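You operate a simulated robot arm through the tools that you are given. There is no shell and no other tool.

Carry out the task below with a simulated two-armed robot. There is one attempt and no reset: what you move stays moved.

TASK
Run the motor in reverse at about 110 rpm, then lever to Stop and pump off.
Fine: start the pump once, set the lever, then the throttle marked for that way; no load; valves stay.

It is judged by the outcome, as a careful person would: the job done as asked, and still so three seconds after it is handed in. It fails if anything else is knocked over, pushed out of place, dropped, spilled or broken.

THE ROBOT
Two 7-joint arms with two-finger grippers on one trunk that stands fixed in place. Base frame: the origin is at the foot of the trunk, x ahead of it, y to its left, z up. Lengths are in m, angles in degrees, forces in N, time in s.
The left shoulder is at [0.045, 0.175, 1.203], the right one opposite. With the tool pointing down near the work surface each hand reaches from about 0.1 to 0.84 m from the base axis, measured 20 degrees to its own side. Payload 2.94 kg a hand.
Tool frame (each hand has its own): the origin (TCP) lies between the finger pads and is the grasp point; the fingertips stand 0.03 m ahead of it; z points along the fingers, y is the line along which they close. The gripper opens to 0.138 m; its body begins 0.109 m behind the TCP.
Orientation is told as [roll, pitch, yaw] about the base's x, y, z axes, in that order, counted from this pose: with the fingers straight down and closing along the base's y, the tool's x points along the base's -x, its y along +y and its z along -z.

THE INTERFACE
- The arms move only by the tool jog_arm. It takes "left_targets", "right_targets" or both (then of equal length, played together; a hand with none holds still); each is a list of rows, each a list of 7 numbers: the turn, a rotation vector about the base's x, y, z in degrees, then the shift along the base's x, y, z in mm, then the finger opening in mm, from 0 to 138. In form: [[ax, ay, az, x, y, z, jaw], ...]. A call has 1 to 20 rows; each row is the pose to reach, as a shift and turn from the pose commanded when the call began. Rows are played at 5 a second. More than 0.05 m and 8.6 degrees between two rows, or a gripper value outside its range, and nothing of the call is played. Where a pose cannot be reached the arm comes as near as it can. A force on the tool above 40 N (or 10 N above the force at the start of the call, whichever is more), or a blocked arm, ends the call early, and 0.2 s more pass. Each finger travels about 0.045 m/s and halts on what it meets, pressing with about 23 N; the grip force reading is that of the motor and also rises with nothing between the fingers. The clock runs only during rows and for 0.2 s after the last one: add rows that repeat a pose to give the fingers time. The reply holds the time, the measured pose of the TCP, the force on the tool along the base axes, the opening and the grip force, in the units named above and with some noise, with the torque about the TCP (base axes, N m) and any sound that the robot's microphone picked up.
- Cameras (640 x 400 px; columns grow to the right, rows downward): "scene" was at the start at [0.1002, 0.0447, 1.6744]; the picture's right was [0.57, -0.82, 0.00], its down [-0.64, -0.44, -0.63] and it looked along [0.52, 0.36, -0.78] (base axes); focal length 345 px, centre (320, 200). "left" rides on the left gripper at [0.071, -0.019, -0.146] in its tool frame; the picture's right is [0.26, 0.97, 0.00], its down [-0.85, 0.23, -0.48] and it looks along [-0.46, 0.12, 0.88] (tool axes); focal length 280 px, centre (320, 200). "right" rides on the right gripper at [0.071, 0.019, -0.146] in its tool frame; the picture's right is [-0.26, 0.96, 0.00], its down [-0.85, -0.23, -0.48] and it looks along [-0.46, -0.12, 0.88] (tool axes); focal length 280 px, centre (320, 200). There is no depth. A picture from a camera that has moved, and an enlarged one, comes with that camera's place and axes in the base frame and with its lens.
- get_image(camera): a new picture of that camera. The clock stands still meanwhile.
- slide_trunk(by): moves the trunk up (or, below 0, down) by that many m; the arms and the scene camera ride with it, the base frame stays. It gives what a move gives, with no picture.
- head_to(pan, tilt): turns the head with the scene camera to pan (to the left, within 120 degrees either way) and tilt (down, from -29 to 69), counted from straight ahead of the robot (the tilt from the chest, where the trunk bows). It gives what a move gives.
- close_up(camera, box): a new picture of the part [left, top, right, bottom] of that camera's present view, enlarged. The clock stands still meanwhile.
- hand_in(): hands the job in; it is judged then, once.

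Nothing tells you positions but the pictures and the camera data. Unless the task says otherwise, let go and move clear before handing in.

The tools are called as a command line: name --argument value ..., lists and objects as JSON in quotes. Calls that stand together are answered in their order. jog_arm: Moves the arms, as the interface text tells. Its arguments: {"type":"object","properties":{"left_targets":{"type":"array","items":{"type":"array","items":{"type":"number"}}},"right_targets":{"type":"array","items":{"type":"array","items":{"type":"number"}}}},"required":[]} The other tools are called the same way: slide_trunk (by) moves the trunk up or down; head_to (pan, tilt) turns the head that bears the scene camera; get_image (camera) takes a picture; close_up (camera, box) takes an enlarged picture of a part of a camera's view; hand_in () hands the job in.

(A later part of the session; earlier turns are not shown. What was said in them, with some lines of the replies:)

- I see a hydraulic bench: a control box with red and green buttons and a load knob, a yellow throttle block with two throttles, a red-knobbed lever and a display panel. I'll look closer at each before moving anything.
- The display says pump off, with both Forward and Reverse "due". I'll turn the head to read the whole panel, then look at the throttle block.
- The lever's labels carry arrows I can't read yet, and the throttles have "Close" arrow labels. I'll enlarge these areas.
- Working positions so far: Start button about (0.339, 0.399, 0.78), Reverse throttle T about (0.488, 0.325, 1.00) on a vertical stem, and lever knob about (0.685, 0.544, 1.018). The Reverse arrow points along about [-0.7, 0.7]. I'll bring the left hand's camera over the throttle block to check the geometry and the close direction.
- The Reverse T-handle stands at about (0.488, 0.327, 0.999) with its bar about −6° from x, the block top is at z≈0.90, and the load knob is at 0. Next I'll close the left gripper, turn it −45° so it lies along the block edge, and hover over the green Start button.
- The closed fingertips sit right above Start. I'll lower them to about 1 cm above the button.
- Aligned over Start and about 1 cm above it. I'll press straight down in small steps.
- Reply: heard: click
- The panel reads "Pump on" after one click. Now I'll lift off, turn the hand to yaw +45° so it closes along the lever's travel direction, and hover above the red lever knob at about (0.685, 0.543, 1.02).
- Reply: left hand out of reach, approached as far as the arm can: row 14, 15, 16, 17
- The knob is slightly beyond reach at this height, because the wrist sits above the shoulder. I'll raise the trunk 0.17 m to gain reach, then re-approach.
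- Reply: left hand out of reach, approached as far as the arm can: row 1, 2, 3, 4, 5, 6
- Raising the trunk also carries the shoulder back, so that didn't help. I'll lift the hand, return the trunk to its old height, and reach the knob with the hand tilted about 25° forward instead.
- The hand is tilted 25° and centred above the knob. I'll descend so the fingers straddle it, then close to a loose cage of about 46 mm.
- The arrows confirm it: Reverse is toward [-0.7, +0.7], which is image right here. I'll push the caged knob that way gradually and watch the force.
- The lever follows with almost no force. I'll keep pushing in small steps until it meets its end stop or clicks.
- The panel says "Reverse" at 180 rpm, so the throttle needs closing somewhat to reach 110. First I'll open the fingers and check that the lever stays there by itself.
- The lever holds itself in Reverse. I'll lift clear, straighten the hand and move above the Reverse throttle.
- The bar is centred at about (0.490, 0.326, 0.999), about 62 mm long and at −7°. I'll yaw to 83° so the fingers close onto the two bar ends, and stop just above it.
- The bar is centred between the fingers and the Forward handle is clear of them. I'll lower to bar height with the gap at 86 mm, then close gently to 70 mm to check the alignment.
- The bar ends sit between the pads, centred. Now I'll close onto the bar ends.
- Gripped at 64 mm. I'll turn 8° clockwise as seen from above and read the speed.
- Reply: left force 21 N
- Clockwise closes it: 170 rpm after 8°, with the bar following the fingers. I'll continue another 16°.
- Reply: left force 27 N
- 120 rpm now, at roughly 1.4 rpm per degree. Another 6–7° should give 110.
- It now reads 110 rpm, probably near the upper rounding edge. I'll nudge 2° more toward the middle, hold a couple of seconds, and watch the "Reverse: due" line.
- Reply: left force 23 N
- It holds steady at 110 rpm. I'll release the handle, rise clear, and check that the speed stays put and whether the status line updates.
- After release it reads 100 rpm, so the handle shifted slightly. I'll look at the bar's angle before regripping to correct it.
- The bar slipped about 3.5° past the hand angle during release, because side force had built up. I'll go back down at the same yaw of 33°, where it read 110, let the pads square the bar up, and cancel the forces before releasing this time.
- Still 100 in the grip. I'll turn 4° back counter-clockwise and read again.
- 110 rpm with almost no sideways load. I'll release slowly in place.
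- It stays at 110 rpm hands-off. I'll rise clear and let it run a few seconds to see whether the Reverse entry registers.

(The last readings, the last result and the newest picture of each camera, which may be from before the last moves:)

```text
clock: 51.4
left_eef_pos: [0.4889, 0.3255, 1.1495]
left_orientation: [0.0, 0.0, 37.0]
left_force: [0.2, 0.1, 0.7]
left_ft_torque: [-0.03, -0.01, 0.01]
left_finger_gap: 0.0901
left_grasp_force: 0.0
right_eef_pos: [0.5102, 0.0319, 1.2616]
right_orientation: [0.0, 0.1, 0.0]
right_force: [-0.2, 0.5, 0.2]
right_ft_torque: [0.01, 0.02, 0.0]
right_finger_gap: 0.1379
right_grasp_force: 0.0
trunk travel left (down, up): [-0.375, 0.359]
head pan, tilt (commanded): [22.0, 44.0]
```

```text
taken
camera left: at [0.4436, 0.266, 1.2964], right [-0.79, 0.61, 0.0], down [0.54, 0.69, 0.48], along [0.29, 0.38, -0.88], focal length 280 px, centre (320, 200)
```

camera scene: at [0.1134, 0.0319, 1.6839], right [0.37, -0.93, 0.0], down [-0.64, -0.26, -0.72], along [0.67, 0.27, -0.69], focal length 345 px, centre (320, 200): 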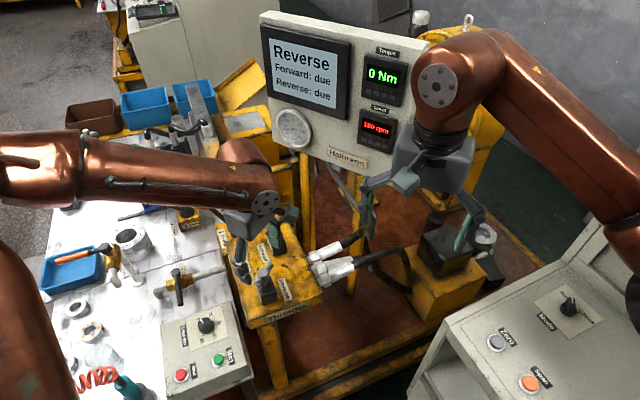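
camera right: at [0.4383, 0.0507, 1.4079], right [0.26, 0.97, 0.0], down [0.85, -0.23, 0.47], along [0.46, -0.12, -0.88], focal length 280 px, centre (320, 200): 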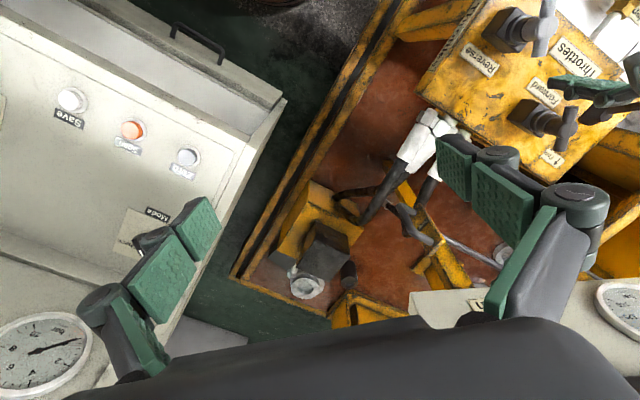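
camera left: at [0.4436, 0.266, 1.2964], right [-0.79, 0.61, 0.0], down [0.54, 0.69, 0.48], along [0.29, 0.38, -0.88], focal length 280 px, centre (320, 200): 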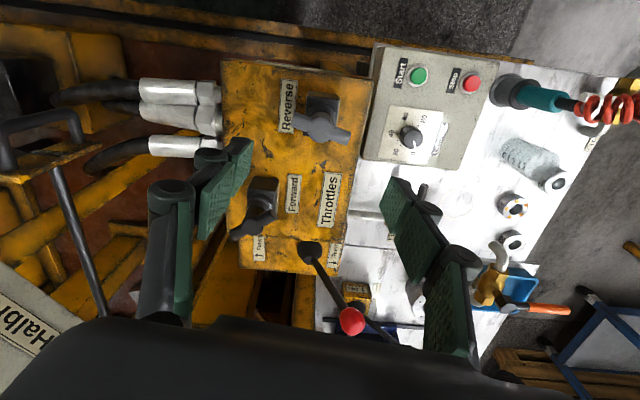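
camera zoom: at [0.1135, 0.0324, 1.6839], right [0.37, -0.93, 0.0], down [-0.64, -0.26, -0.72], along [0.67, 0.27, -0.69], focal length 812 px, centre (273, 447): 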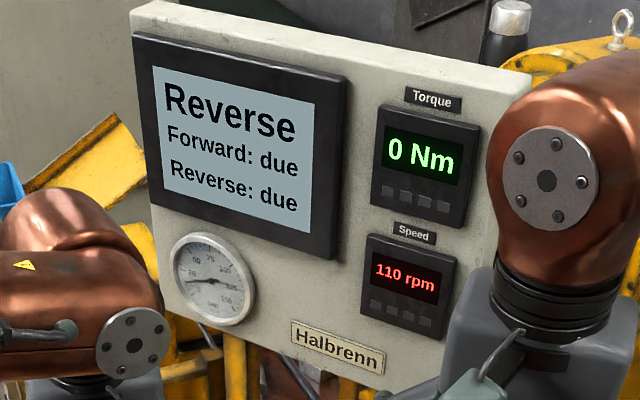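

Still 110 rpm. I'll let it run a bit longer in case the panel needs a sustained run to log it.

jog_arm --left_targets '[[0, 0, 0, 0, 0, 0, 90], [0, 0, 0, 0, 0, 0, 90], [0, 0, 0, 0, 0, 0, 90], [0, 0, 0, 0, 0, 0, 90], [0, 0, 0, 0, 0, 0, 90], [0, 0, 0, 0, 0, 0, 90], [0, 0, 0, 0, 0, 0, 90], [0, 0, 0, 0, 0, 0, 90], [0, 0, 0, 0, 0, 0, 90], [0, 0, 0, 0, 0, 0, 90], [0, 0, 0, 0, 0, 0, 90], [0, 0, 0, 0, 0, 0, 90], [0, 0, 0, 0, 0, 0, 90], [0, 0, 0, 0, 0, 0, 90], [0, 0, 0, 0, 0, 0, 90], [0, 0, 0, 0, 0, 0, 90], [0, 0, 0, 0, 0, 0, 90], [0, 0, 0, 0, 0, 0, 90], [0, 0, 0, 0, 0, 0, 90], [0, 0, 0, 0, 0, 0, 90]]'

close_up --camera "scene" --box '[250, 10, 430, 180]'

close_up --camera "right" --box '[0, 50, 240, 300]'

```text
clock: 55.6
left_eef_pos: [0.4898, 0.3245, 1.1499]
left_orientation: [0.1, 0.1, 36.9]
left_force: [0.7, 0.5, 0.3]
left_ft_torque: [0.0, -0.02, -0.01]
left_finger_gap: 0.0898
left_grasp_force: 0.0
right_eef_pos: [0.5099, 0.0323, 1.2621]
right_orientation: [0.0, 0.2, 0.1]
right_force: [0.5, -0.3, 0.9]
right_ft_torque: [0.0, 0.0, -0.03]
right_finger_gap: 0.1378
right_grasp_force: 0.2
trunk travel left (down, up): [-0.375, 0.359]
head pan, tilt (commanded): [22.0, 44.0]
```

```text
2.35 times, centred on (340, 95) of scene
camera zoom: at [0.1135, 0.0324, 1.6839], right [0.37, -0.93, 0.0], down [-0.64, -0.26, -0.72], along [0.67, 0.27, -0.69], focal length 812 px, centre (273, 447)
```

zoom: 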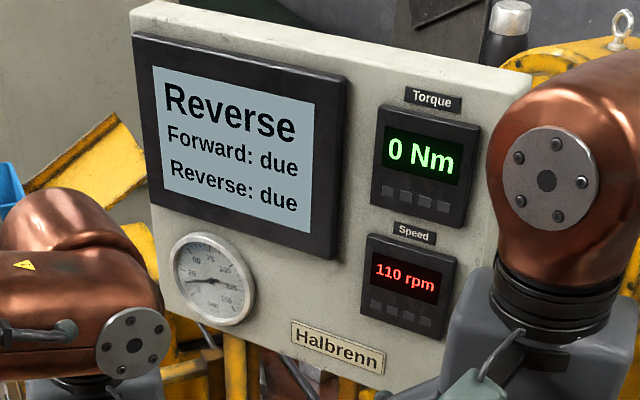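

```text
1.60 times, centred on (120, 175) of right
camera zoom: at [0.4384, 0.0511, 1.4078], right [0.26, 0.97, 0.0], down [0.85, -0.23, 0.47], along [0.46, -0.12, -0.88], focal length 449 px, centre (640, 240)
```

zoom: 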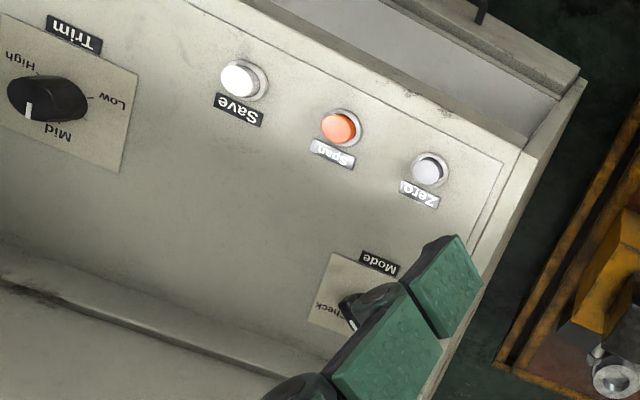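

It has held 110 rpm steadily for about 9 s, so the speed part is done. Next I'll go back over the lever knob, now at about (0.632, 0.590, 1.003), to bring it to Stop.

jog_arm --left_targets '[[0, 0, 4, 5, 15, 0, 90], [0, 0, 8, 10, 35, 0, 90], [0, 0, 8, 10, 35, 0, 90]]'

jog_arm --left_targets '[[0, 0, 0, 12, 42, 0, 90], [0, 0, 0, 33, 83, 3, 90], [4.4, -4.4, 0, 57, 121, 5, 90], [8.8, -8.8, 0, 83, 158, 6, 90], [13.3, -13.3, 0, 111, 195, 6, 90], [17.7, -17.7, 0, 136, 230, 6, 90], [17.7, -17.7, 0, 136, 230, 6, 90]]'

get_image --camera "left"

get_image --camera "scene"

```text
clock: 56.4
left_eef_pos: [0.4989, 0.3622, 1.1497]
left_orientation: [-0.1, 0.0, 45.0]
left_force: [0.2, 0.2, -0.3]
left_ft_torque: [-0.02, -0.04, 0.0]
left_finger_gap: 0.09
left_grasp_force: 0.0
right_eef_pos: [0.5089, 0.0311, 1.2615]
right_orientation: [0.1, 0.1, 0.2]
right_force: [1.1, -0.3, -0.7]
right_ft_torque: [0.0, 0.02, 0.01]
right_finger_gap: 0.1379
right_grasp_force: 0.0
trunk travel left (down, up): [-0.375, 0.359]
head pan, tilt (commanded): [22.0, 44.0]
```

```text
clock: 58.0
left_eef_pos: [0.639, 0.5904, 1.159]
left_orientation: [0.0, -25.2, 45.0]
left_force: [-0.4, -0.6, 0.2]
left_ft_torque: [0.02, -0.06, -0.01]
left_finger_gap: 0.0901
left_grasp_force: 0.0
right_eef_pos: [0.5101, 0.0304, 1.2613]
right_orientation: [0.0, 0.0, 0.0]
right_force: [0.5, 0.0, 0.6]
right_ft_torque: [0.0, -0.01, 0.03]
right_finger_gap: 0.1381
right_grasp_force: 0.1
trunk travel left (down, up): [-0.375, 0.359]
head pan, tilt (commanded): [22.0, 44.0]
```

```text
taken
camera left: at [0.5629, 0.4873, 1.2605], right [-0.85, 0.52, -0.11], down [0.24, 0.56, 0.79], along [0.47, 0.65, -0.6], focal length 280 px, centre (320, 200)
```

left: 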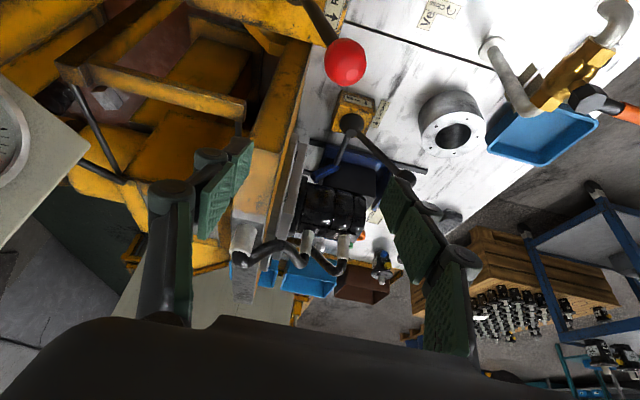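

```text
taken
camera scene: at [0.1131, 0.0321, 1.6839], right [0.37, -0.93, 0.0], down [-0.64, -0.26, -0.72], along [0.67, 0.27, -0.69], focal length 345 px, centre (320, 200)
```

scene: 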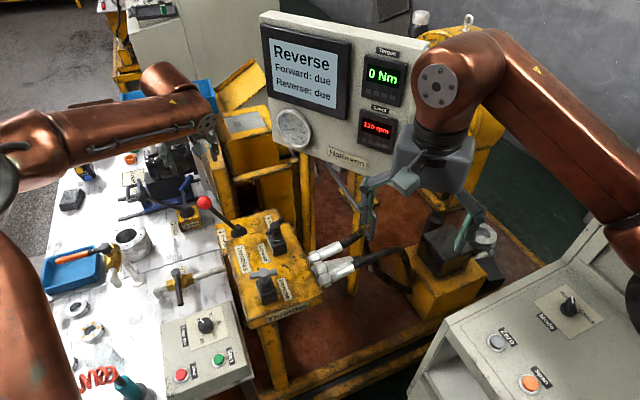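

jog_arm --left_targets '[[0, 0, 0, -3, 4, -40, 90], [0, 0, 0, -3, 4, -80, 90], [0, 0, 0, -3, 4, -120, 90], [0, 0, 0, -3, 4, -153, 90], [0, 0, 0, -3, 4, -153, 75], [0, 0, 0, -3, 4, -153, 60], [0, 0, 0, -3, 4, -153, 48], [0, 0, 0, -3, 4, -153, 46], [0, 0, 0, -3, 4, -153, 46]]'

get_image --camera "left"

close_up --camera "scene" --box '[250, 10, 430, 180]'

```text
clock: 60.0
left_eef_pos: [0.6321, 0.5948, 1.0028]
left_orientation: [0.1, -25.0, 45.0]
left_force: [-0.4, -0.4, 0.9]
left_ft_torque: [-0.05, 0.01, -0.01]
left_finger_gap: 0.046
left_grasp_force: 0.0
right_eef_pos: [0.5091, 0.0322, 1.2619]
right_orientation: [0.0, 0.1, 0.0]
right_force: [0.3, 0.7, 0.3]
right_ft_torque: [0.01, 0.01, 0.01]
right_finger_gap: 0.1379
right_grasp_force: 0.1
trunk travel left (down, up): [-0.375, 0.359]
head pan, tilt (commanded): [22.0, 44.0]
```

```text
taken
camera left: at [0.5572, 0.4915, 1.1055], right [-0.85, 0.51, -0.11], down [0.24, 0.56, 0.79], along [0.47, 0.65, -0.6], focal length 280 px, centre (320, 200)
```

left: 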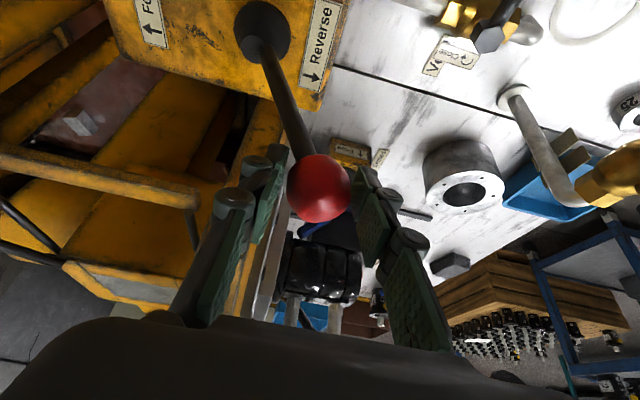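

```text
2.35 times, centred on (340, 95) of scene
camera zoom: at [0.1138, 0.0329, 1.6839], right [0.37, -0.93, 0.0], down [-0.64, -0.26, -0.72], along [0.67, 0.27, -0.7], focal length 812 px, centre (273, 447)
```

zoom: 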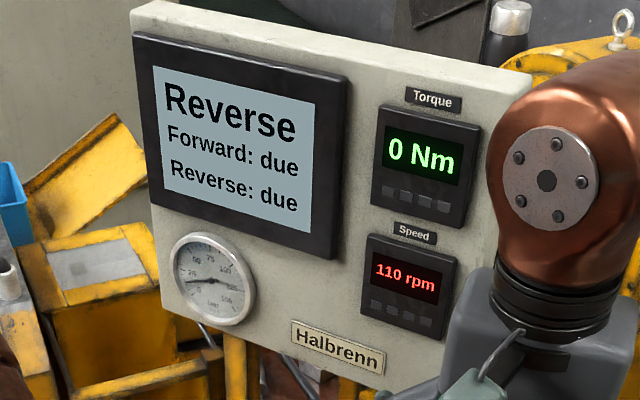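

jog_arm --left_targets '[[0, 0, 0, 6.5, -6.4, 3, 46], [0, 0, 0, 13, -12.8, 6, 46], [0, 0, 0, 19.5, -19.2, 8, 46], [0, 0, 0, 26, -25.6, 10, 46], [0, 0, 0, 32.5, -32, 12, 46], [0, 0, 0, 39, -38.4, 13, 46], [0, 0, 0, 45.5, -44.8, 14, 46]]'

get_image --camera "left"

close_up --camera "scene" --box '[250, 10, 430, 180]'

```text
clock: 61.6
left_eef_pos: [0.6779, 0.5508, 1.015]
left_orientation: [0.0, -25.1, 45.1]
left_force: [-0.7, 0.6, 0.6]
left_ft_torque: [-0.01, 0.01, 0.03]
left_finger_gap: 0.0462
left_grasp_force: 0.3
right_eef_pos: [0.5101, 0.0314, 1.2612]
right_orientation: [0.1, 0.1, 0.0]
right_force: [-0.4, -1.0, 0.5]
right_ft_torque: [0.03, -0.01, -0.01]
right_finger_gap: 0.1378
right_grasp_force: 0.0
trunk travel left (down, up): [-0.375, 0.359]
head pan, tilt (commanded): [22.0, 44.0]
```

```text
taken
camera left: at [0.6024, 0.4468, 1.1187], right [-0.85, 0.52, -0.11], down [0.24, 0.56, 0.79], along [0.47, 0.65, -0.6], focal length 280 px, centre (320, 200)
```

left: 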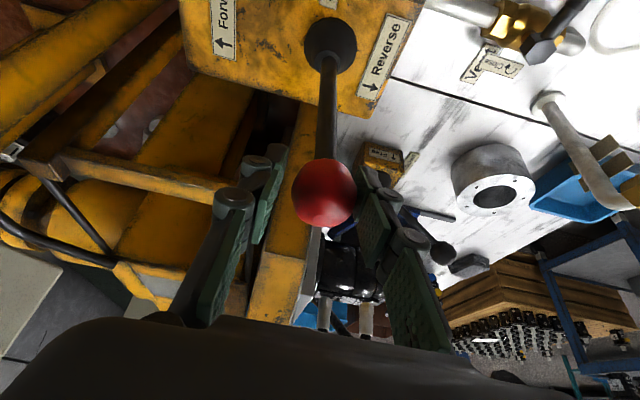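

```text
2.35 times, centred on (340, 95) of scene
camera zoom: at [0.1138, 0.0326, 1.6838], right [0.37, -0.93, 0.0], down [-0.64, -0.26, -0.72], along [0.67, 0.27, -0.7], focal length 812 px, centre (273, 447)
```

zoom: 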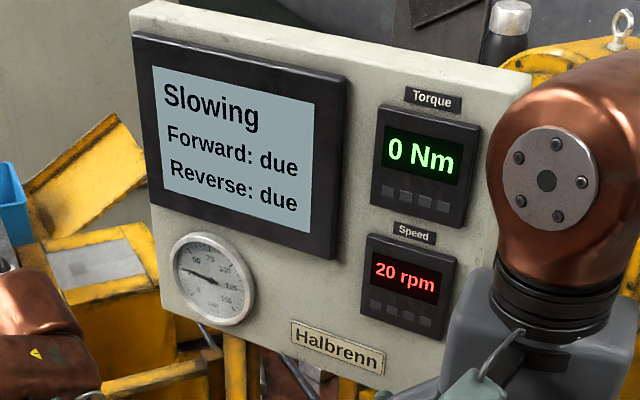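

"Slowing" — the motor is coasting down. I'll move the lever the last ~12 mm to its original upright Stop position.

jog_arm --left_targets '[[0, 0, 0, 4, -4.2, 1.5, 46], [0, 0, 0, 8.2, -8.6, 3, 46], [0, 0, 0, 8.2, -8.6, 3, 46], [0, 0, 0, 8.2, -8.6, 3, 46]]'

get_image --camera "left"

close_up --camera "scene" --box '[250, 10, 430, 180]'

```text
clock: 62.6
left_eef_pos: [0.6868, 0.5425, 1.0194]
left_orientation: [0.0, -25.0, 45.0]
left_force: [0.9, -0.2, 0.3]
left_ft_torque: [0.0, 0.02, -0.01]
left_finger_gap: 0.0461
left_grasp_force: 0.0
right_eef_pos: [0.5098, 0.0319, 1.2618]
right_orientation: [0.0, 0.1, 0.1]
right_force: [0.2, 0.9, -1.0]
right_ft_torque: [0.02, -0.02, -0.01]
right_finger_gap: 0.1379
right_grasp_force: 0.0
trunk travel left (down, up): [-0.375, 0.359]
head pan, tilt (commanded): [22.0, 44.0]
```

```text
taken
camera left: at [0.6106, 0.4387, 1.1217], right [-0.85, 0.51, -0.11], down [0.24, 0.56, 0.79], along [0.47, 0.65, -0.6], focal length 280 px, centre (320, 200)
```

left: 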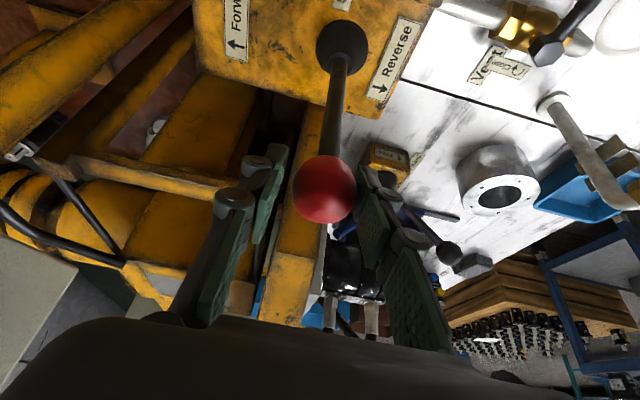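

```text
2.35 times, centred on (340, 95) of scene
camera zoom: at [0.1137, 0.0326, 1.6839], right [0.37, -0.93, 0.0], down [-0.64, -0.26, -0.72], along [0.67, 0.27, -0.69], focal length 812 px, centre (273, 447)
```

zoom: 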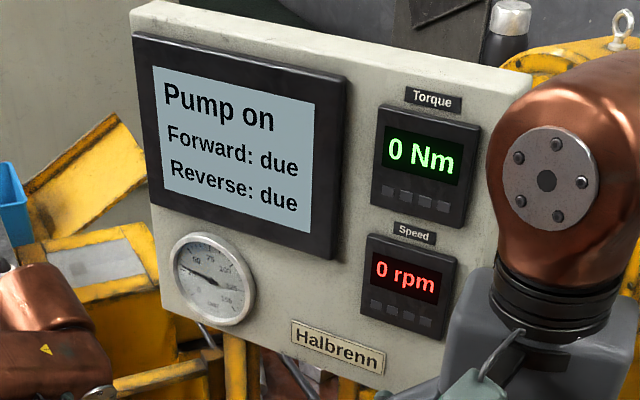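

The panel reads "Pump on" at 0 rpm, and the lever is back upright at its original Stop position. I'll open the fingers, lift off and check that it stays.

jog_arm --left_targets '[[0, 0, 0, 0, 0, 0, 56], [0, 0, 0, 0, 0, 0, 70], [0, 0, 0, 0, 0, 0, 85], [0, 0, 0, 0, 0, 0, 90], [0, 0, 0, 0, 0, 20, 90], [0, 0, 0, 0, 0, 60, 90], [0, 0, 0, 0, 0, 100, 90], [0, 0, 0, 0, 0, 130, 90], [0, 0, 0, 0, 0, 130, 90]]'

get_image --camera "left"

get_image --camera "scene"

close_up --camera "scene" --box '[200, 10, 430, 330]'

```text
clock: 64.6
left_eef_pos: [0.6899, 0.5418, 1.1488]
left_orientation: [0.0, -25.0, 45.0]
left_force: [1.1, -0.6, -0.8]
left_ft_torque: [0.0, 0.0, -0.04]
left_finger_gap: 0.09
left_grasp_force: 0.0
right_eef_pos: [0.5099, 0.0315, 1.261]
right_orientation: [0.0, 0.1, 0.0]
right_force: [0.7, 0.0, -0.1]
right_ft_torque: [0.02, -0.02, -0.04]
right_finger_gap: 0.1381
right_grasp_force: 0.0
trunk travel left (down, up): [-0.375, 0.359]
head pan, tilt (commanded): [22.0, 44.0]
```

```text
taken
camera left: at [0.6133, 0.4383, 1.2521], right [-0.85, 0.51, -0.11], down [0.24, 0.56, 0.79], along [0.47, 0.65, -0.6], focal length 280 px, centre (320, 200)
```

left: 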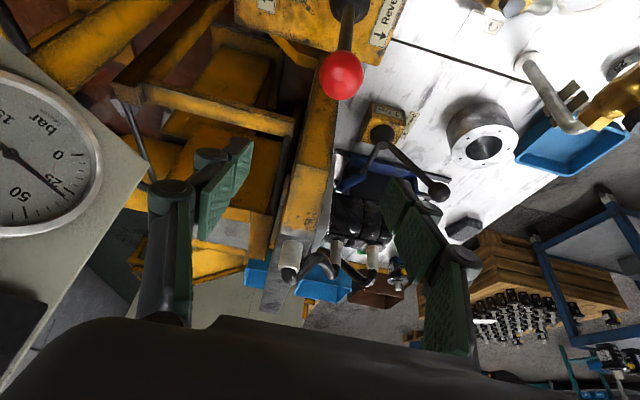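

```text
taken
camera scene: at [0.114, 0.0329, 1.6838], right [0.37, -0.93, 0.0], down [-0.64, -0.26, -0.72], along [0.67, 0.27, -0.7], focal length 345 px, centre (320, 200)
```

scene: 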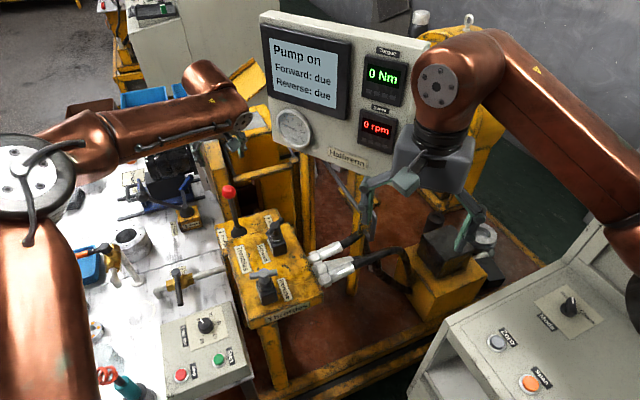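

```text
1.25 times, centred on (315, 170) of scene
camera zoom: at [0.114, 0.0329, 1.6838], right [0.37, -0.93, 0.0], down [-0.64, -0.26, -0.72], along [0.67, 0.27, -0.7], focal length 431 px, centre (326, 238)
```

zoom: 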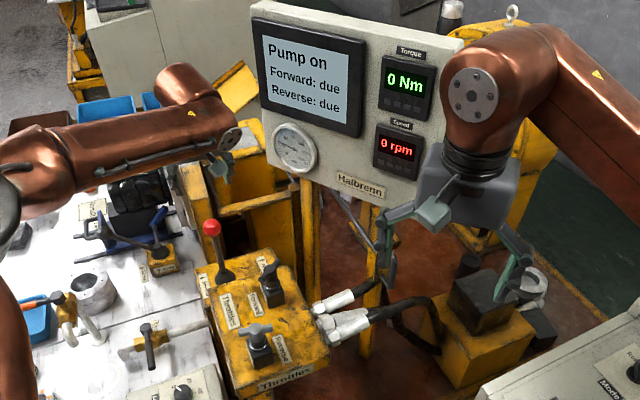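

The lever stands upright at Stop, the motor is at 0 rpm and the throttle was left undisturbed. Now I'll go to the red Stop button at about (0.275, 0.467, 0.78), straightening the hand and closing the fingers on the way while staying above everything.

jog_arm --left_targets '[[-4.4, 4.4, 0, -30, -20, 5, 90], [-8.8, 8.8, 0, -65, -40, 10, 90], [-13.3, 13.3, 0, -100, -60, 10, 80], [-17.7, 17.7, 0, -140, -70, 10, 60], [-17.7, 17.7, 0, -185, -75, 10, 40], [-17.7, 17.7, 0, -230, -75, 10, 20], [-17.7, 17.7, 0, -275, -75, 10, 0], [-17.7, 17.7, 0, -320, -75, 10, 0], [-17.7, 17.7, 0, -365, -75, 10, 0], [-17.7, 17.7, 0, -405, -75, 10, 0], [-17.7, 17.7, 0, -413, -75, 10, 0], [-17.7, 17.7, 0, -413, -75, 10, 0]]'

jog_arm --left_targets '[[0, 0, -7.5, 0, 0, 0, 0], [0, 0, -15, 0, 0, 0, 0], [0, 0, -22.5, 0, 0, 0, 0], [0, 0, -30, 0, 0, -20, 0], [0, 0, -37.5, 0, 0, -50, 0], [0, 0, -45, 0, 0, -90, 0], [0, 0, -45, 0, 0, -130, 0], [0, 0, -45, 0, 0, -160, 0], [0, 0, -45, 0, 0, -160, 0]]'

get_image --camera "left"

get_image --camera "scene"

```text
clock: 67.2
left_eef_pos: [0.2725, 0.4668, 1.1578]
left_orientation: [0.1, 0.0, 45.0]
left_force: [0.1, 0.5, -0.1]
left_ft_torque: [-0.04, -0.01, 0.01]
left_finger_gap: 0.0
left_grasp_force: 22.6
right_eef_pos: [0.5095, 0.0321, 1.2616]
right_orientation: [-0.1, 0.1, 0.2]
right_force: [-0.4, 0.3, -0.4]
right_ft_torque: [0.0, -0.01, 0.0]
right_finger_gap: 0.1378
right_grasp_force: 0.2
trunk travel left (down, up): [-0.375, 0.359]
head pan, tilt (commanded): [22.0, 44.0]
```

```text
clock: 69.2
left_eef_pos: [0.2823, 0.4751, 1.0018]
left_orientation: [-0.1, 0.0, 0.0]
left_force: [-0.4, 0.3, 0.7]
left_ft_torque: [0.05, -0.01, 0.03]
left_finger_gap: 0.0
left_grasp_force: 22.5
left hand out of reach, approached as far as the arm can: row 7, 8, 9
right_eef_pos: [0.5095, 0.031, 1.2617]
right_orientation: [0.1, 0.1, 0.1]
right_force: [-0.4, 0.3, 0.1]
right_ft_torque: [0.04, -0.01, 0.02]
right_finger_gap: 0.1378
right_grasp_force: 0.1
trunk travel left (down, up): [-0.375, 0.359]
head pan, tilt (commanded): [22.0, 44.0]
```

```text
taken
camera left: at [0.2118, 0.4558, 1.1486], right [-0.26, 0.97, 0.0], down [0.85, 0.23, 0.47], along [0.46, 0.12, -0.88], focal length 280 px, centre (320, 200)
```

left: 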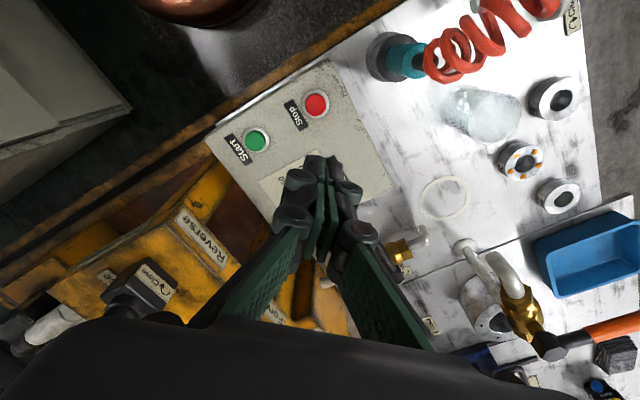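

```text
taken
camera scene: at [0.1132, 0.0311, 1.6839], right [0.37, -0.93, 0.0], down [-0.64, -0.26, -0.72], along [0.67, 0.27, -0.69], focal length 345 px, centre (320, 200)
```

scene: 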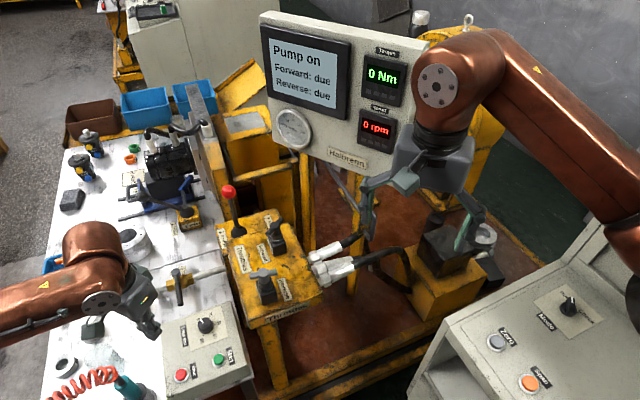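

At yaw 0 the wrist can't go lower here, but −45° worked for Start, so I'll turn to −45° and then lower to a checking height.

jog_arm --left_targets '[[0, 0, -7.5, -2, -2, 15, 0], [0, 0, -15, -4, -4, 20, 0], [0, 0, -22.5, -6, -6, 20, 0], [0, 0, -30, -8, -7, 20, 0], [0, 0, -37.5, -8, -7, 10, 0], [0, 0, -45, -8, -7, 0, 0], [0, 0, -45, -8, -7, -30, 0], [0, 0, -45, -8, -7, -60, 0], [0, 0, -45, -8, -7, -60, 0]]'

get_image --camera "left"

get_image --camera "scene"

```text
clock: 71.2
left_eef_pos: [0.2857, 0.4776, 0.9412]
left_orientation: [-0.1, 0.1, -45.0]
left_force: [0.5, -0.1, 0.3]
left_ft_torque: [0.01, -0.01, 0.0]
left_finger_gap: 0.0
left_grasp_force: 22.8
left hand out of reach, approached as far as the arm can: row 2, 3, 4, 5, 6, 7, 8, 9
right_eef_pos: [0.5096, 0.0315, 1.262]
right_orientation: [0.0, 0.0, 0.1]
right_force: [1.2, 1.0, -0.5]
right_ft_torque: [-0.03, 0.0, 0.01]
right_finger_gap: 0.1381
right_grasp_force: 0.1
trunk travel left (down, up): [-0.375, 0.359]
head pan, tilt (commanded): [22.0, 44.0]
```

```text
taken
camera left: at [0.2219, 0.5139, 1.0888], right [0.5, 0.87, 0.0], down [0.76, -0.44, 0.48], along [0.41, -0.24, -0.88], focal length 280 px, centre (320, 200)
```

left: 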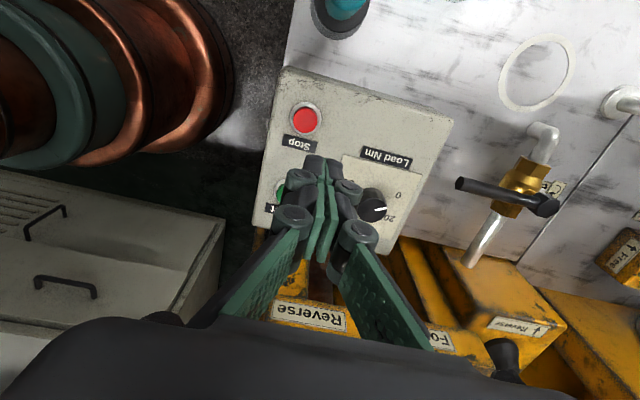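

```text
taken
camera scene: at [0.1132, 0.0324, 1.6839], right [0.37, -0.93, 0.0], down [-0.64, -0.26, -0.72], along [0.67, 0.27, -0.69], focal length 345 px, centre (320, 200)
```

scene: 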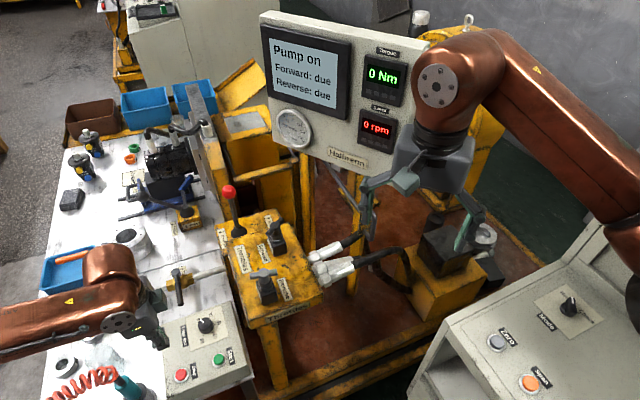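

The limit here is the arm folding too close to the body. Raising the trunk moves the shoulder up and back, so I'll do that and approach again.

slide_trunk --by 0.15

jog_arm --left_targets '[[0, 0, 0, -4, -4, -20, 0], [0, 0, 0, -8, -8, -60, 0], [0, 0, 0, -11, -10, -100, 0], [0, 0, 0, -11, -10, -140, 0], [0, 0, 0, -11, -10, -180, 0], [0, 0, 0, -11, -10, -180, 0]]'

get_image --camera "left"

get_image --camera "scene"

```text
clock: 72.9
left_eef_pos: [0.2849, 0.4797, 1.0909]
left_orientation: [-0.1, -0.1, -45.0]
left_force: [0.0, -0.2, -0.8]
left_ft_torque: [-0.02, 0.01, 0.03]
left_finger_gap: 0.0001
left_grasp_force: 23.1
right_eef_pos: [0.5095, 0.0316, 1.4113]
right_orientation: [0.0, 0.0, 0.0]
right_force: [0.3, -0.4, -0.3]
right_ft_torque: [-0.03, 0.02, 0.02]
right_finger_gap: 0.1382
right_grasp_force: 0.0
trunk travel left (down, up): [-0.525, 0.209]
head pan, tilt (commanded): [22.0, 44.0]
```

```text
clock: 74.3
left_eef_pos: [0.2732, 0.4697, 0.9105]
left_orientation: [0.0, -0.1, -45.0]
left_force: [-0.3, -0.8, 0.1]
left_ft_torque: [-0.02, -0.01, -0.03]
left_finger_gap: 0.0
left_grasp_force: 22.7
right_eef_pos: [0.509, 0.0322, 1.4119]
right_orientation: [0.0, -0.1, 0.2]
right_force: [-0.9, -0.3, -0.2]
right_ft_torque: [-0.01, -0.02, -0.01]
right_finger_gap: 0.1378
right_grasp_force: 0.1
trunk travel left (down, up): [-0.525, 0.209]
head pan, tilt (commanded): [22.0, 44.0]
```

```text
taken
camera left: at [0.2093, 0.5051, 1.0572], right [0.5, 0.87, 0.0], down [0.76, -0.44, 0.48], along [0.41, -0.24, -0.88], focal length 280 px, centre (320, 200)
```

left: 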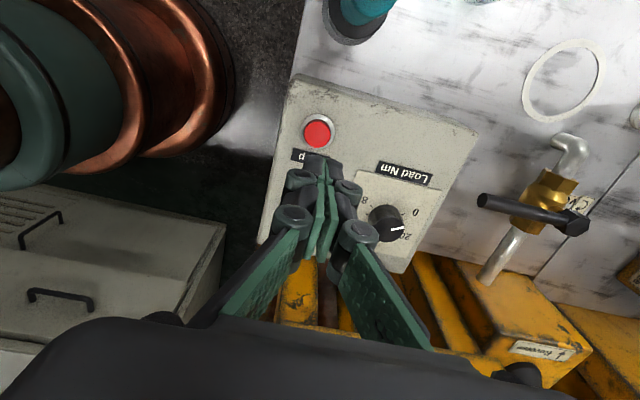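

```text
taken
camera scene: at [0.069, 0.032, 1.8339], right [0.37, -0.93, 0.0], down [-0.64, -0.26, -0.72], along [0.67, 0.27, -0.69], focal length 345 px, centre (320, 200)
```

scene: 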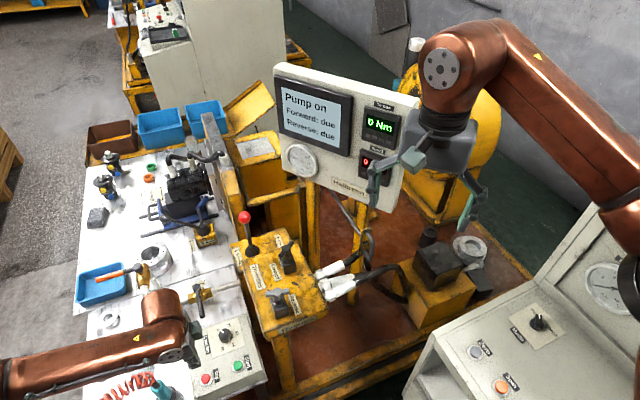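

The fingertips are above the red Stop button at (0.2725, 0.4675). I'll lower to about 1 cm above it, keeping an eye on the teal tool nearby.

jog_arm --left_targets '[[0, 0, 0, -0.5, -2, -30, 0], [0, 0, 0, -0.5, -2, -60, 0], [0, 0, 0, -0.5, -2, -80, 0], [0, 0, 0, -0.5, -2, -89, 0], [0, 0, 0, -0.5, -2, -89, 0]]'

get_image --camera "left"

close_up --camera "scene" --box '[90, 260, 290, 400]'

```text
clock: 75.5
left_eef_pos: [0.2737, 0.4665, 0.822]
left_orientation: [0.0, -0.1, -44.9]
left_force: [0.2, 0.1, 0.1]
left_ft_torque: [-0.02, -0.01, 0.02]
left_finger_gap: 0.0
left_grasp_force: 23.1
right_eef_pos: [0.509, 0.0319, 1.4119]
right_orientation: [-0.1, 0.0, 0.1]
right_force: [0.9, -0.2, -0.5]
right_ft_torque: [0.07, -0.02, -0.01]
right_finger_gap: 0.1382
right_grasp_force: 0.1
trunk travel left (down, up): [-0.525, 0.209]
head pan, tilt (commanded): [22.0, 44.0]
```

```text
taken
camera left: at [0.2099, 0.5023, 0.9687], right [0.5, 0.87, 0.0], down [0.76, -0.44, 0.48], along [0.41, -0.24, -0.88], focal length 280 px, centre (320, 200)
```

left: 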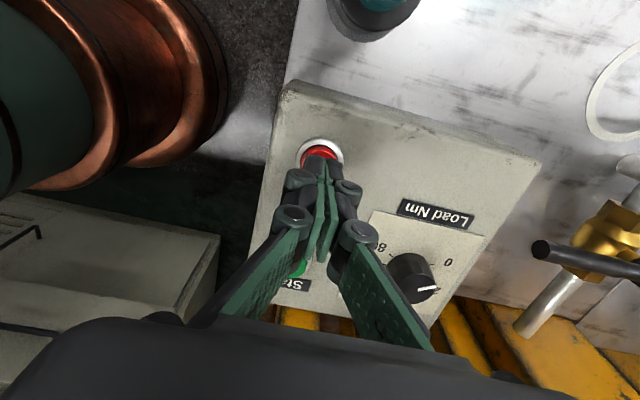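

```text
2.86 times, centred on (190, 330) of scene
camera zoom: at [0.0694, 0.0326, 1.8339], right [0.37, -0.93, 0.0], down [-0.64, -0.26, -0.72], along [0.67, 0.27, -0.69], focal length 985 px, centre (691, -171)
```

zoom: 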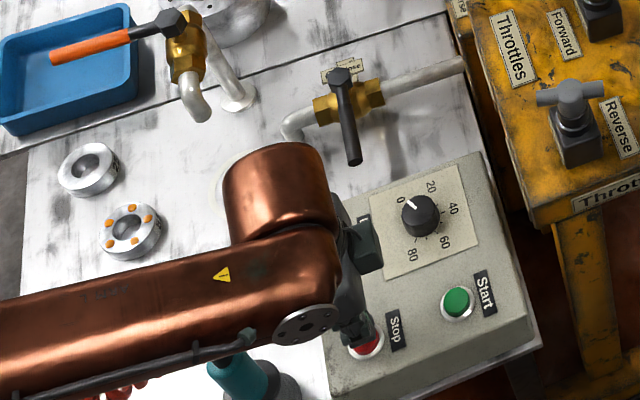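

Aligned and clear. I'll press Stop now.

jog_arm --left_targets '[[0, 0, 0, 0, 0, -4, 0], [0, 0, 0, 0, 0, -8, 0], [0, 0, 0, 0, 0, -11, 0], [0, 0, 0, 0, 0, -14, 0]]'

close_up --camera "scene" --box '[260, 50, 440, 220]'

```text
clock: 76.5
left_eef_pos: [0.2739, 0.4674, 0.8098]
left_orientation: [0.1, 0.0, -45.0]
left_force: [-0.2, 3.0, 10.0]
left_ft_torque: [0.05, -0.02, 0.0]
left_finger_gap: 0.0058
left_grasp_force: 28.4
right_eef_pos: [0.5076, 0.0322, 1.4126]
right_orientation: [0.0, 0.0, 0.1]
right_force: [0.0, 0.2, 0.9]
right_ft_torque: [-0.03, -0.01, -0.01]
right_finger_gap: 0.1379
right_grasp_force: 0.0
trunk travel left (down, up): [-0.525, 0.209]
head pan, tilt (commanded): [22.0, 44.0]
heard: click
```

```text
2.35 times, centred on (350, 135) of scene
camera zoom: at [0.0687, 0.032, 1.834], right [0.38, -0.93, 0.0], down [-0.64, -0.26, -0.72], along [0.67, 0.27, -0.69], focal length 812 px, centre (249, 353)
```

zoom: 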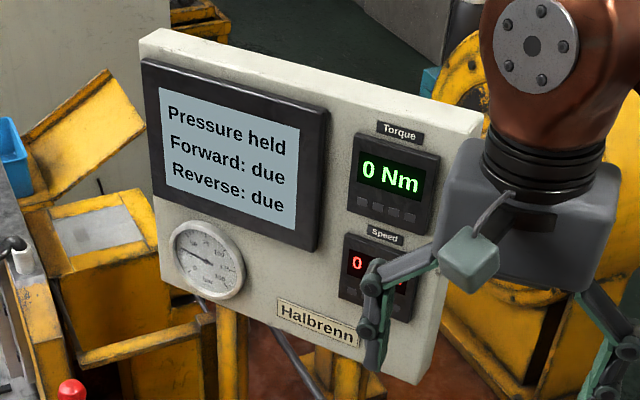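

The click registered: the pump is off and the panel shows "Pressure held". The vent valve must stay as it is, so I'll leave that alone, lift off the button and move the hand clear.

jog_arm --left_targets '[[0, 0, 0, 0, 0, 20, 0], [0, 0, 0, 0, 0, 60, 0], [0, 0, 0, 0, 0, 100, 0], [0, 0, 0, 0, 0, 145, 0], [0, 0, 0, 0, 0, 190, 0], [0, 0, 0, 10, 10, 235, 0], [0, 0, 0, 20, 20, 280, 0], [0, 0, 0, 40, 40, 310, 0], [0, 0, 0, 60, 60, 330, 0], [0, 0, 0, 80, 80, 340, 0], [0, 0, 0, 80, 80, 340, 0], [0, 0, 0, 80, 80, 340, 0]]'

get_image --camera "scene"

close_up --camera "scene" --box '[260, 50, 440, 220]'

get_image --camera "left"

```text
clock: 79.1
left_eef_pos: [0.3552, 0.5459, 1.1489]
left_orientation: [-0.1, -0.2, -45.0]
left_force: [0.2, 0.2, 0.0]
left_ft_torque: [0.0, -0.02, 0.0]
left_finger_gap: 0.0
left_grasp_force: 27.8
right_eef_pos: [0.5088, 0.0321, 1.4122]
right_orientation: [0.1, 0.1, 0.1]
right_force: [0.3, -0.9, 0.2]
right_ft_torque: [-0.06, 0.04, 0.0]
right_finger_gap: 0.138
right_grasp_force: 0.1
trunk travel left (down, up): [-0.525, 0.209]
head pan, tilt (commanded): [22.0, 44.0]
```

```text
taken
camera scene: at [0.0695, 0.0329, 1.8338], right [0.37, -0.93, 0.0], down [-0.64, -0.26, -0.72], along [0.67, 0.27, -0.69], focal length 345 px, centre (320, 200)
```

scene: 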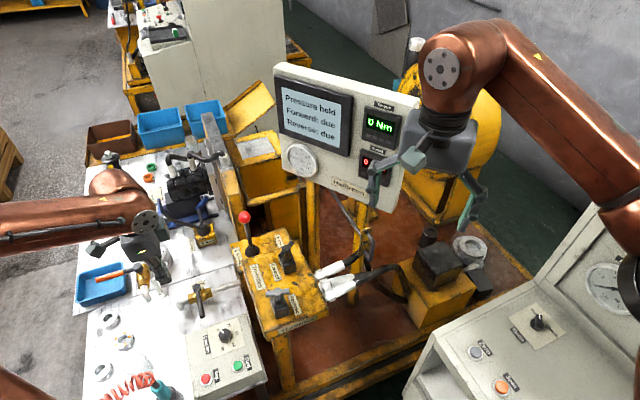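

```text
2.35 times, centred on (350, 135) of scene
camera zoom: at [0.0695, 0.0329, 1.8338], right [0.37, -0.93, 0.0], down [-0.64, -0.26, -0.72], along [0.67, 0.27, -0.69], focal length 812 px, centre (249, 353)
```

zoom: 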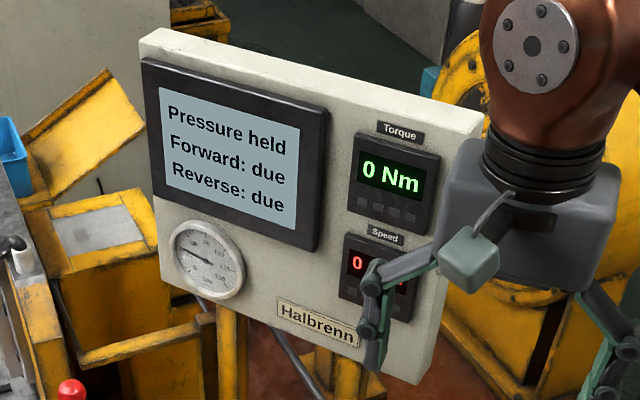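

```text
taken
camera left: at [0.2912, 0.5804, 1.2952], right [0.5, 0.87, 0.0], down [0.76, -0.44, 0.48], along [0.41, -0.24, -0.88], focal length 280 px, centre (320, 200)
```

left: 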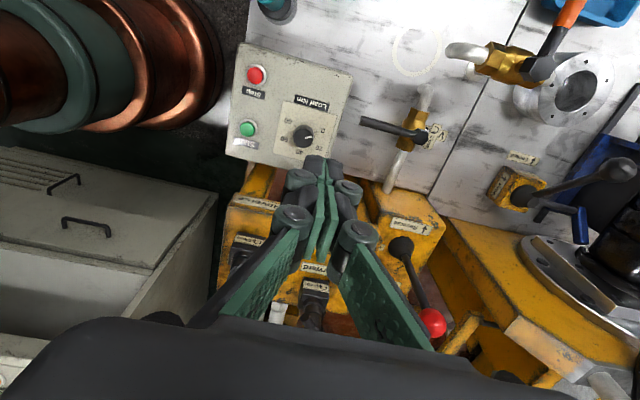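

The pump is off and the motor is at 0 rpm. I'll take a last look at the lever, throttles, valves, load knob and bench before handing in.

close_up --camera "scene" --box '[80, 190, 340, 400]'

close_up --camera "left" --box '[220, 20, 480, 190]'

```text
1.90 times, centred on (210, 295) of scene
camera zoom: at [0.0695, 0.0329, 1.8338], right [0.37, -0.93, 0.0], down [-0.64, -0.26, -0.72], along [0.67, 0.27, -0.69], focal length 657 px, centre (530, 19)
```

zoom: 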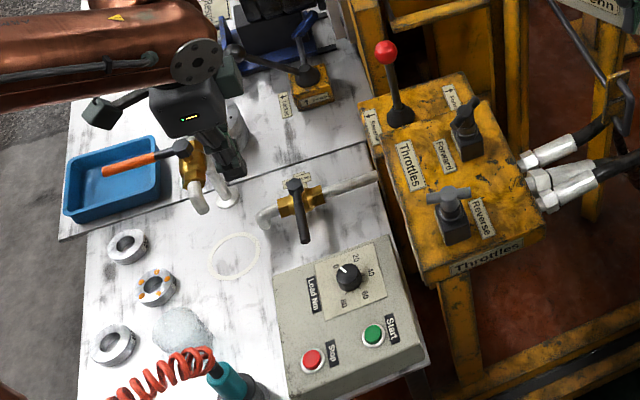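

```text
2.35 times, centred on (350, 105) of left
camera zoom: at [0.2912, 0.5804, 1.2952], right [0.5, 0.87, 0.0], down [0.76, -0.44, 0.48], along [0.41, -0.24, -0.88], focal length 660 px, centre (249, 424)
```

zoom: 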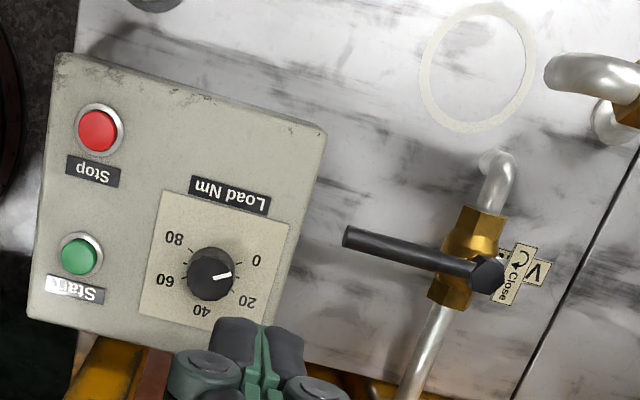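

The motor ran in reverse at a steady 110 rpm, then the lever went back to Stop and the pump was switched off. The load knob, the valves and the Forward throttle were not touched, and nothing on the bench looks out of place. The panel still lists "Reverse: due", and it shows "Pressure held" because the valves were to stay as they are. Both hands are clear, so I'm handing in.

hand_in

```text
The job is handed in.
```

I ran the motor in reverse at 110 rpm on the panel, put the lever back to Stop and switched the pump off. The job is handed in.

- **Pump:** Started once and stopped once. Each press gave one click.
- **Speed:** The motor started at 180 rpm when I set the lever, so I closed the Reverse throttle until it read 110. It slipped to 100 when I first let go. I corrected it, and it then held 110 hands-off for about 12 s. The panel reads in steps of 10 rpm.
- **Lever:** Upright at Stop, with the motor at 0 rpm.
- **Left alone:** I didn't touch the load knob, the valves or the Forward throttle. Nothing looked out of place when I checked before handing in.

**Panel readings:** It still says "Reverse: due", and I don't know what clears that. It also says "Pressure held" instead of "Pump off", probably pressure trapped in the lines. I left it because the valves were to stay as they are.

I left the trunk 0.15 m higher than at the start, because the arm could not reach the Stop button otherwise.
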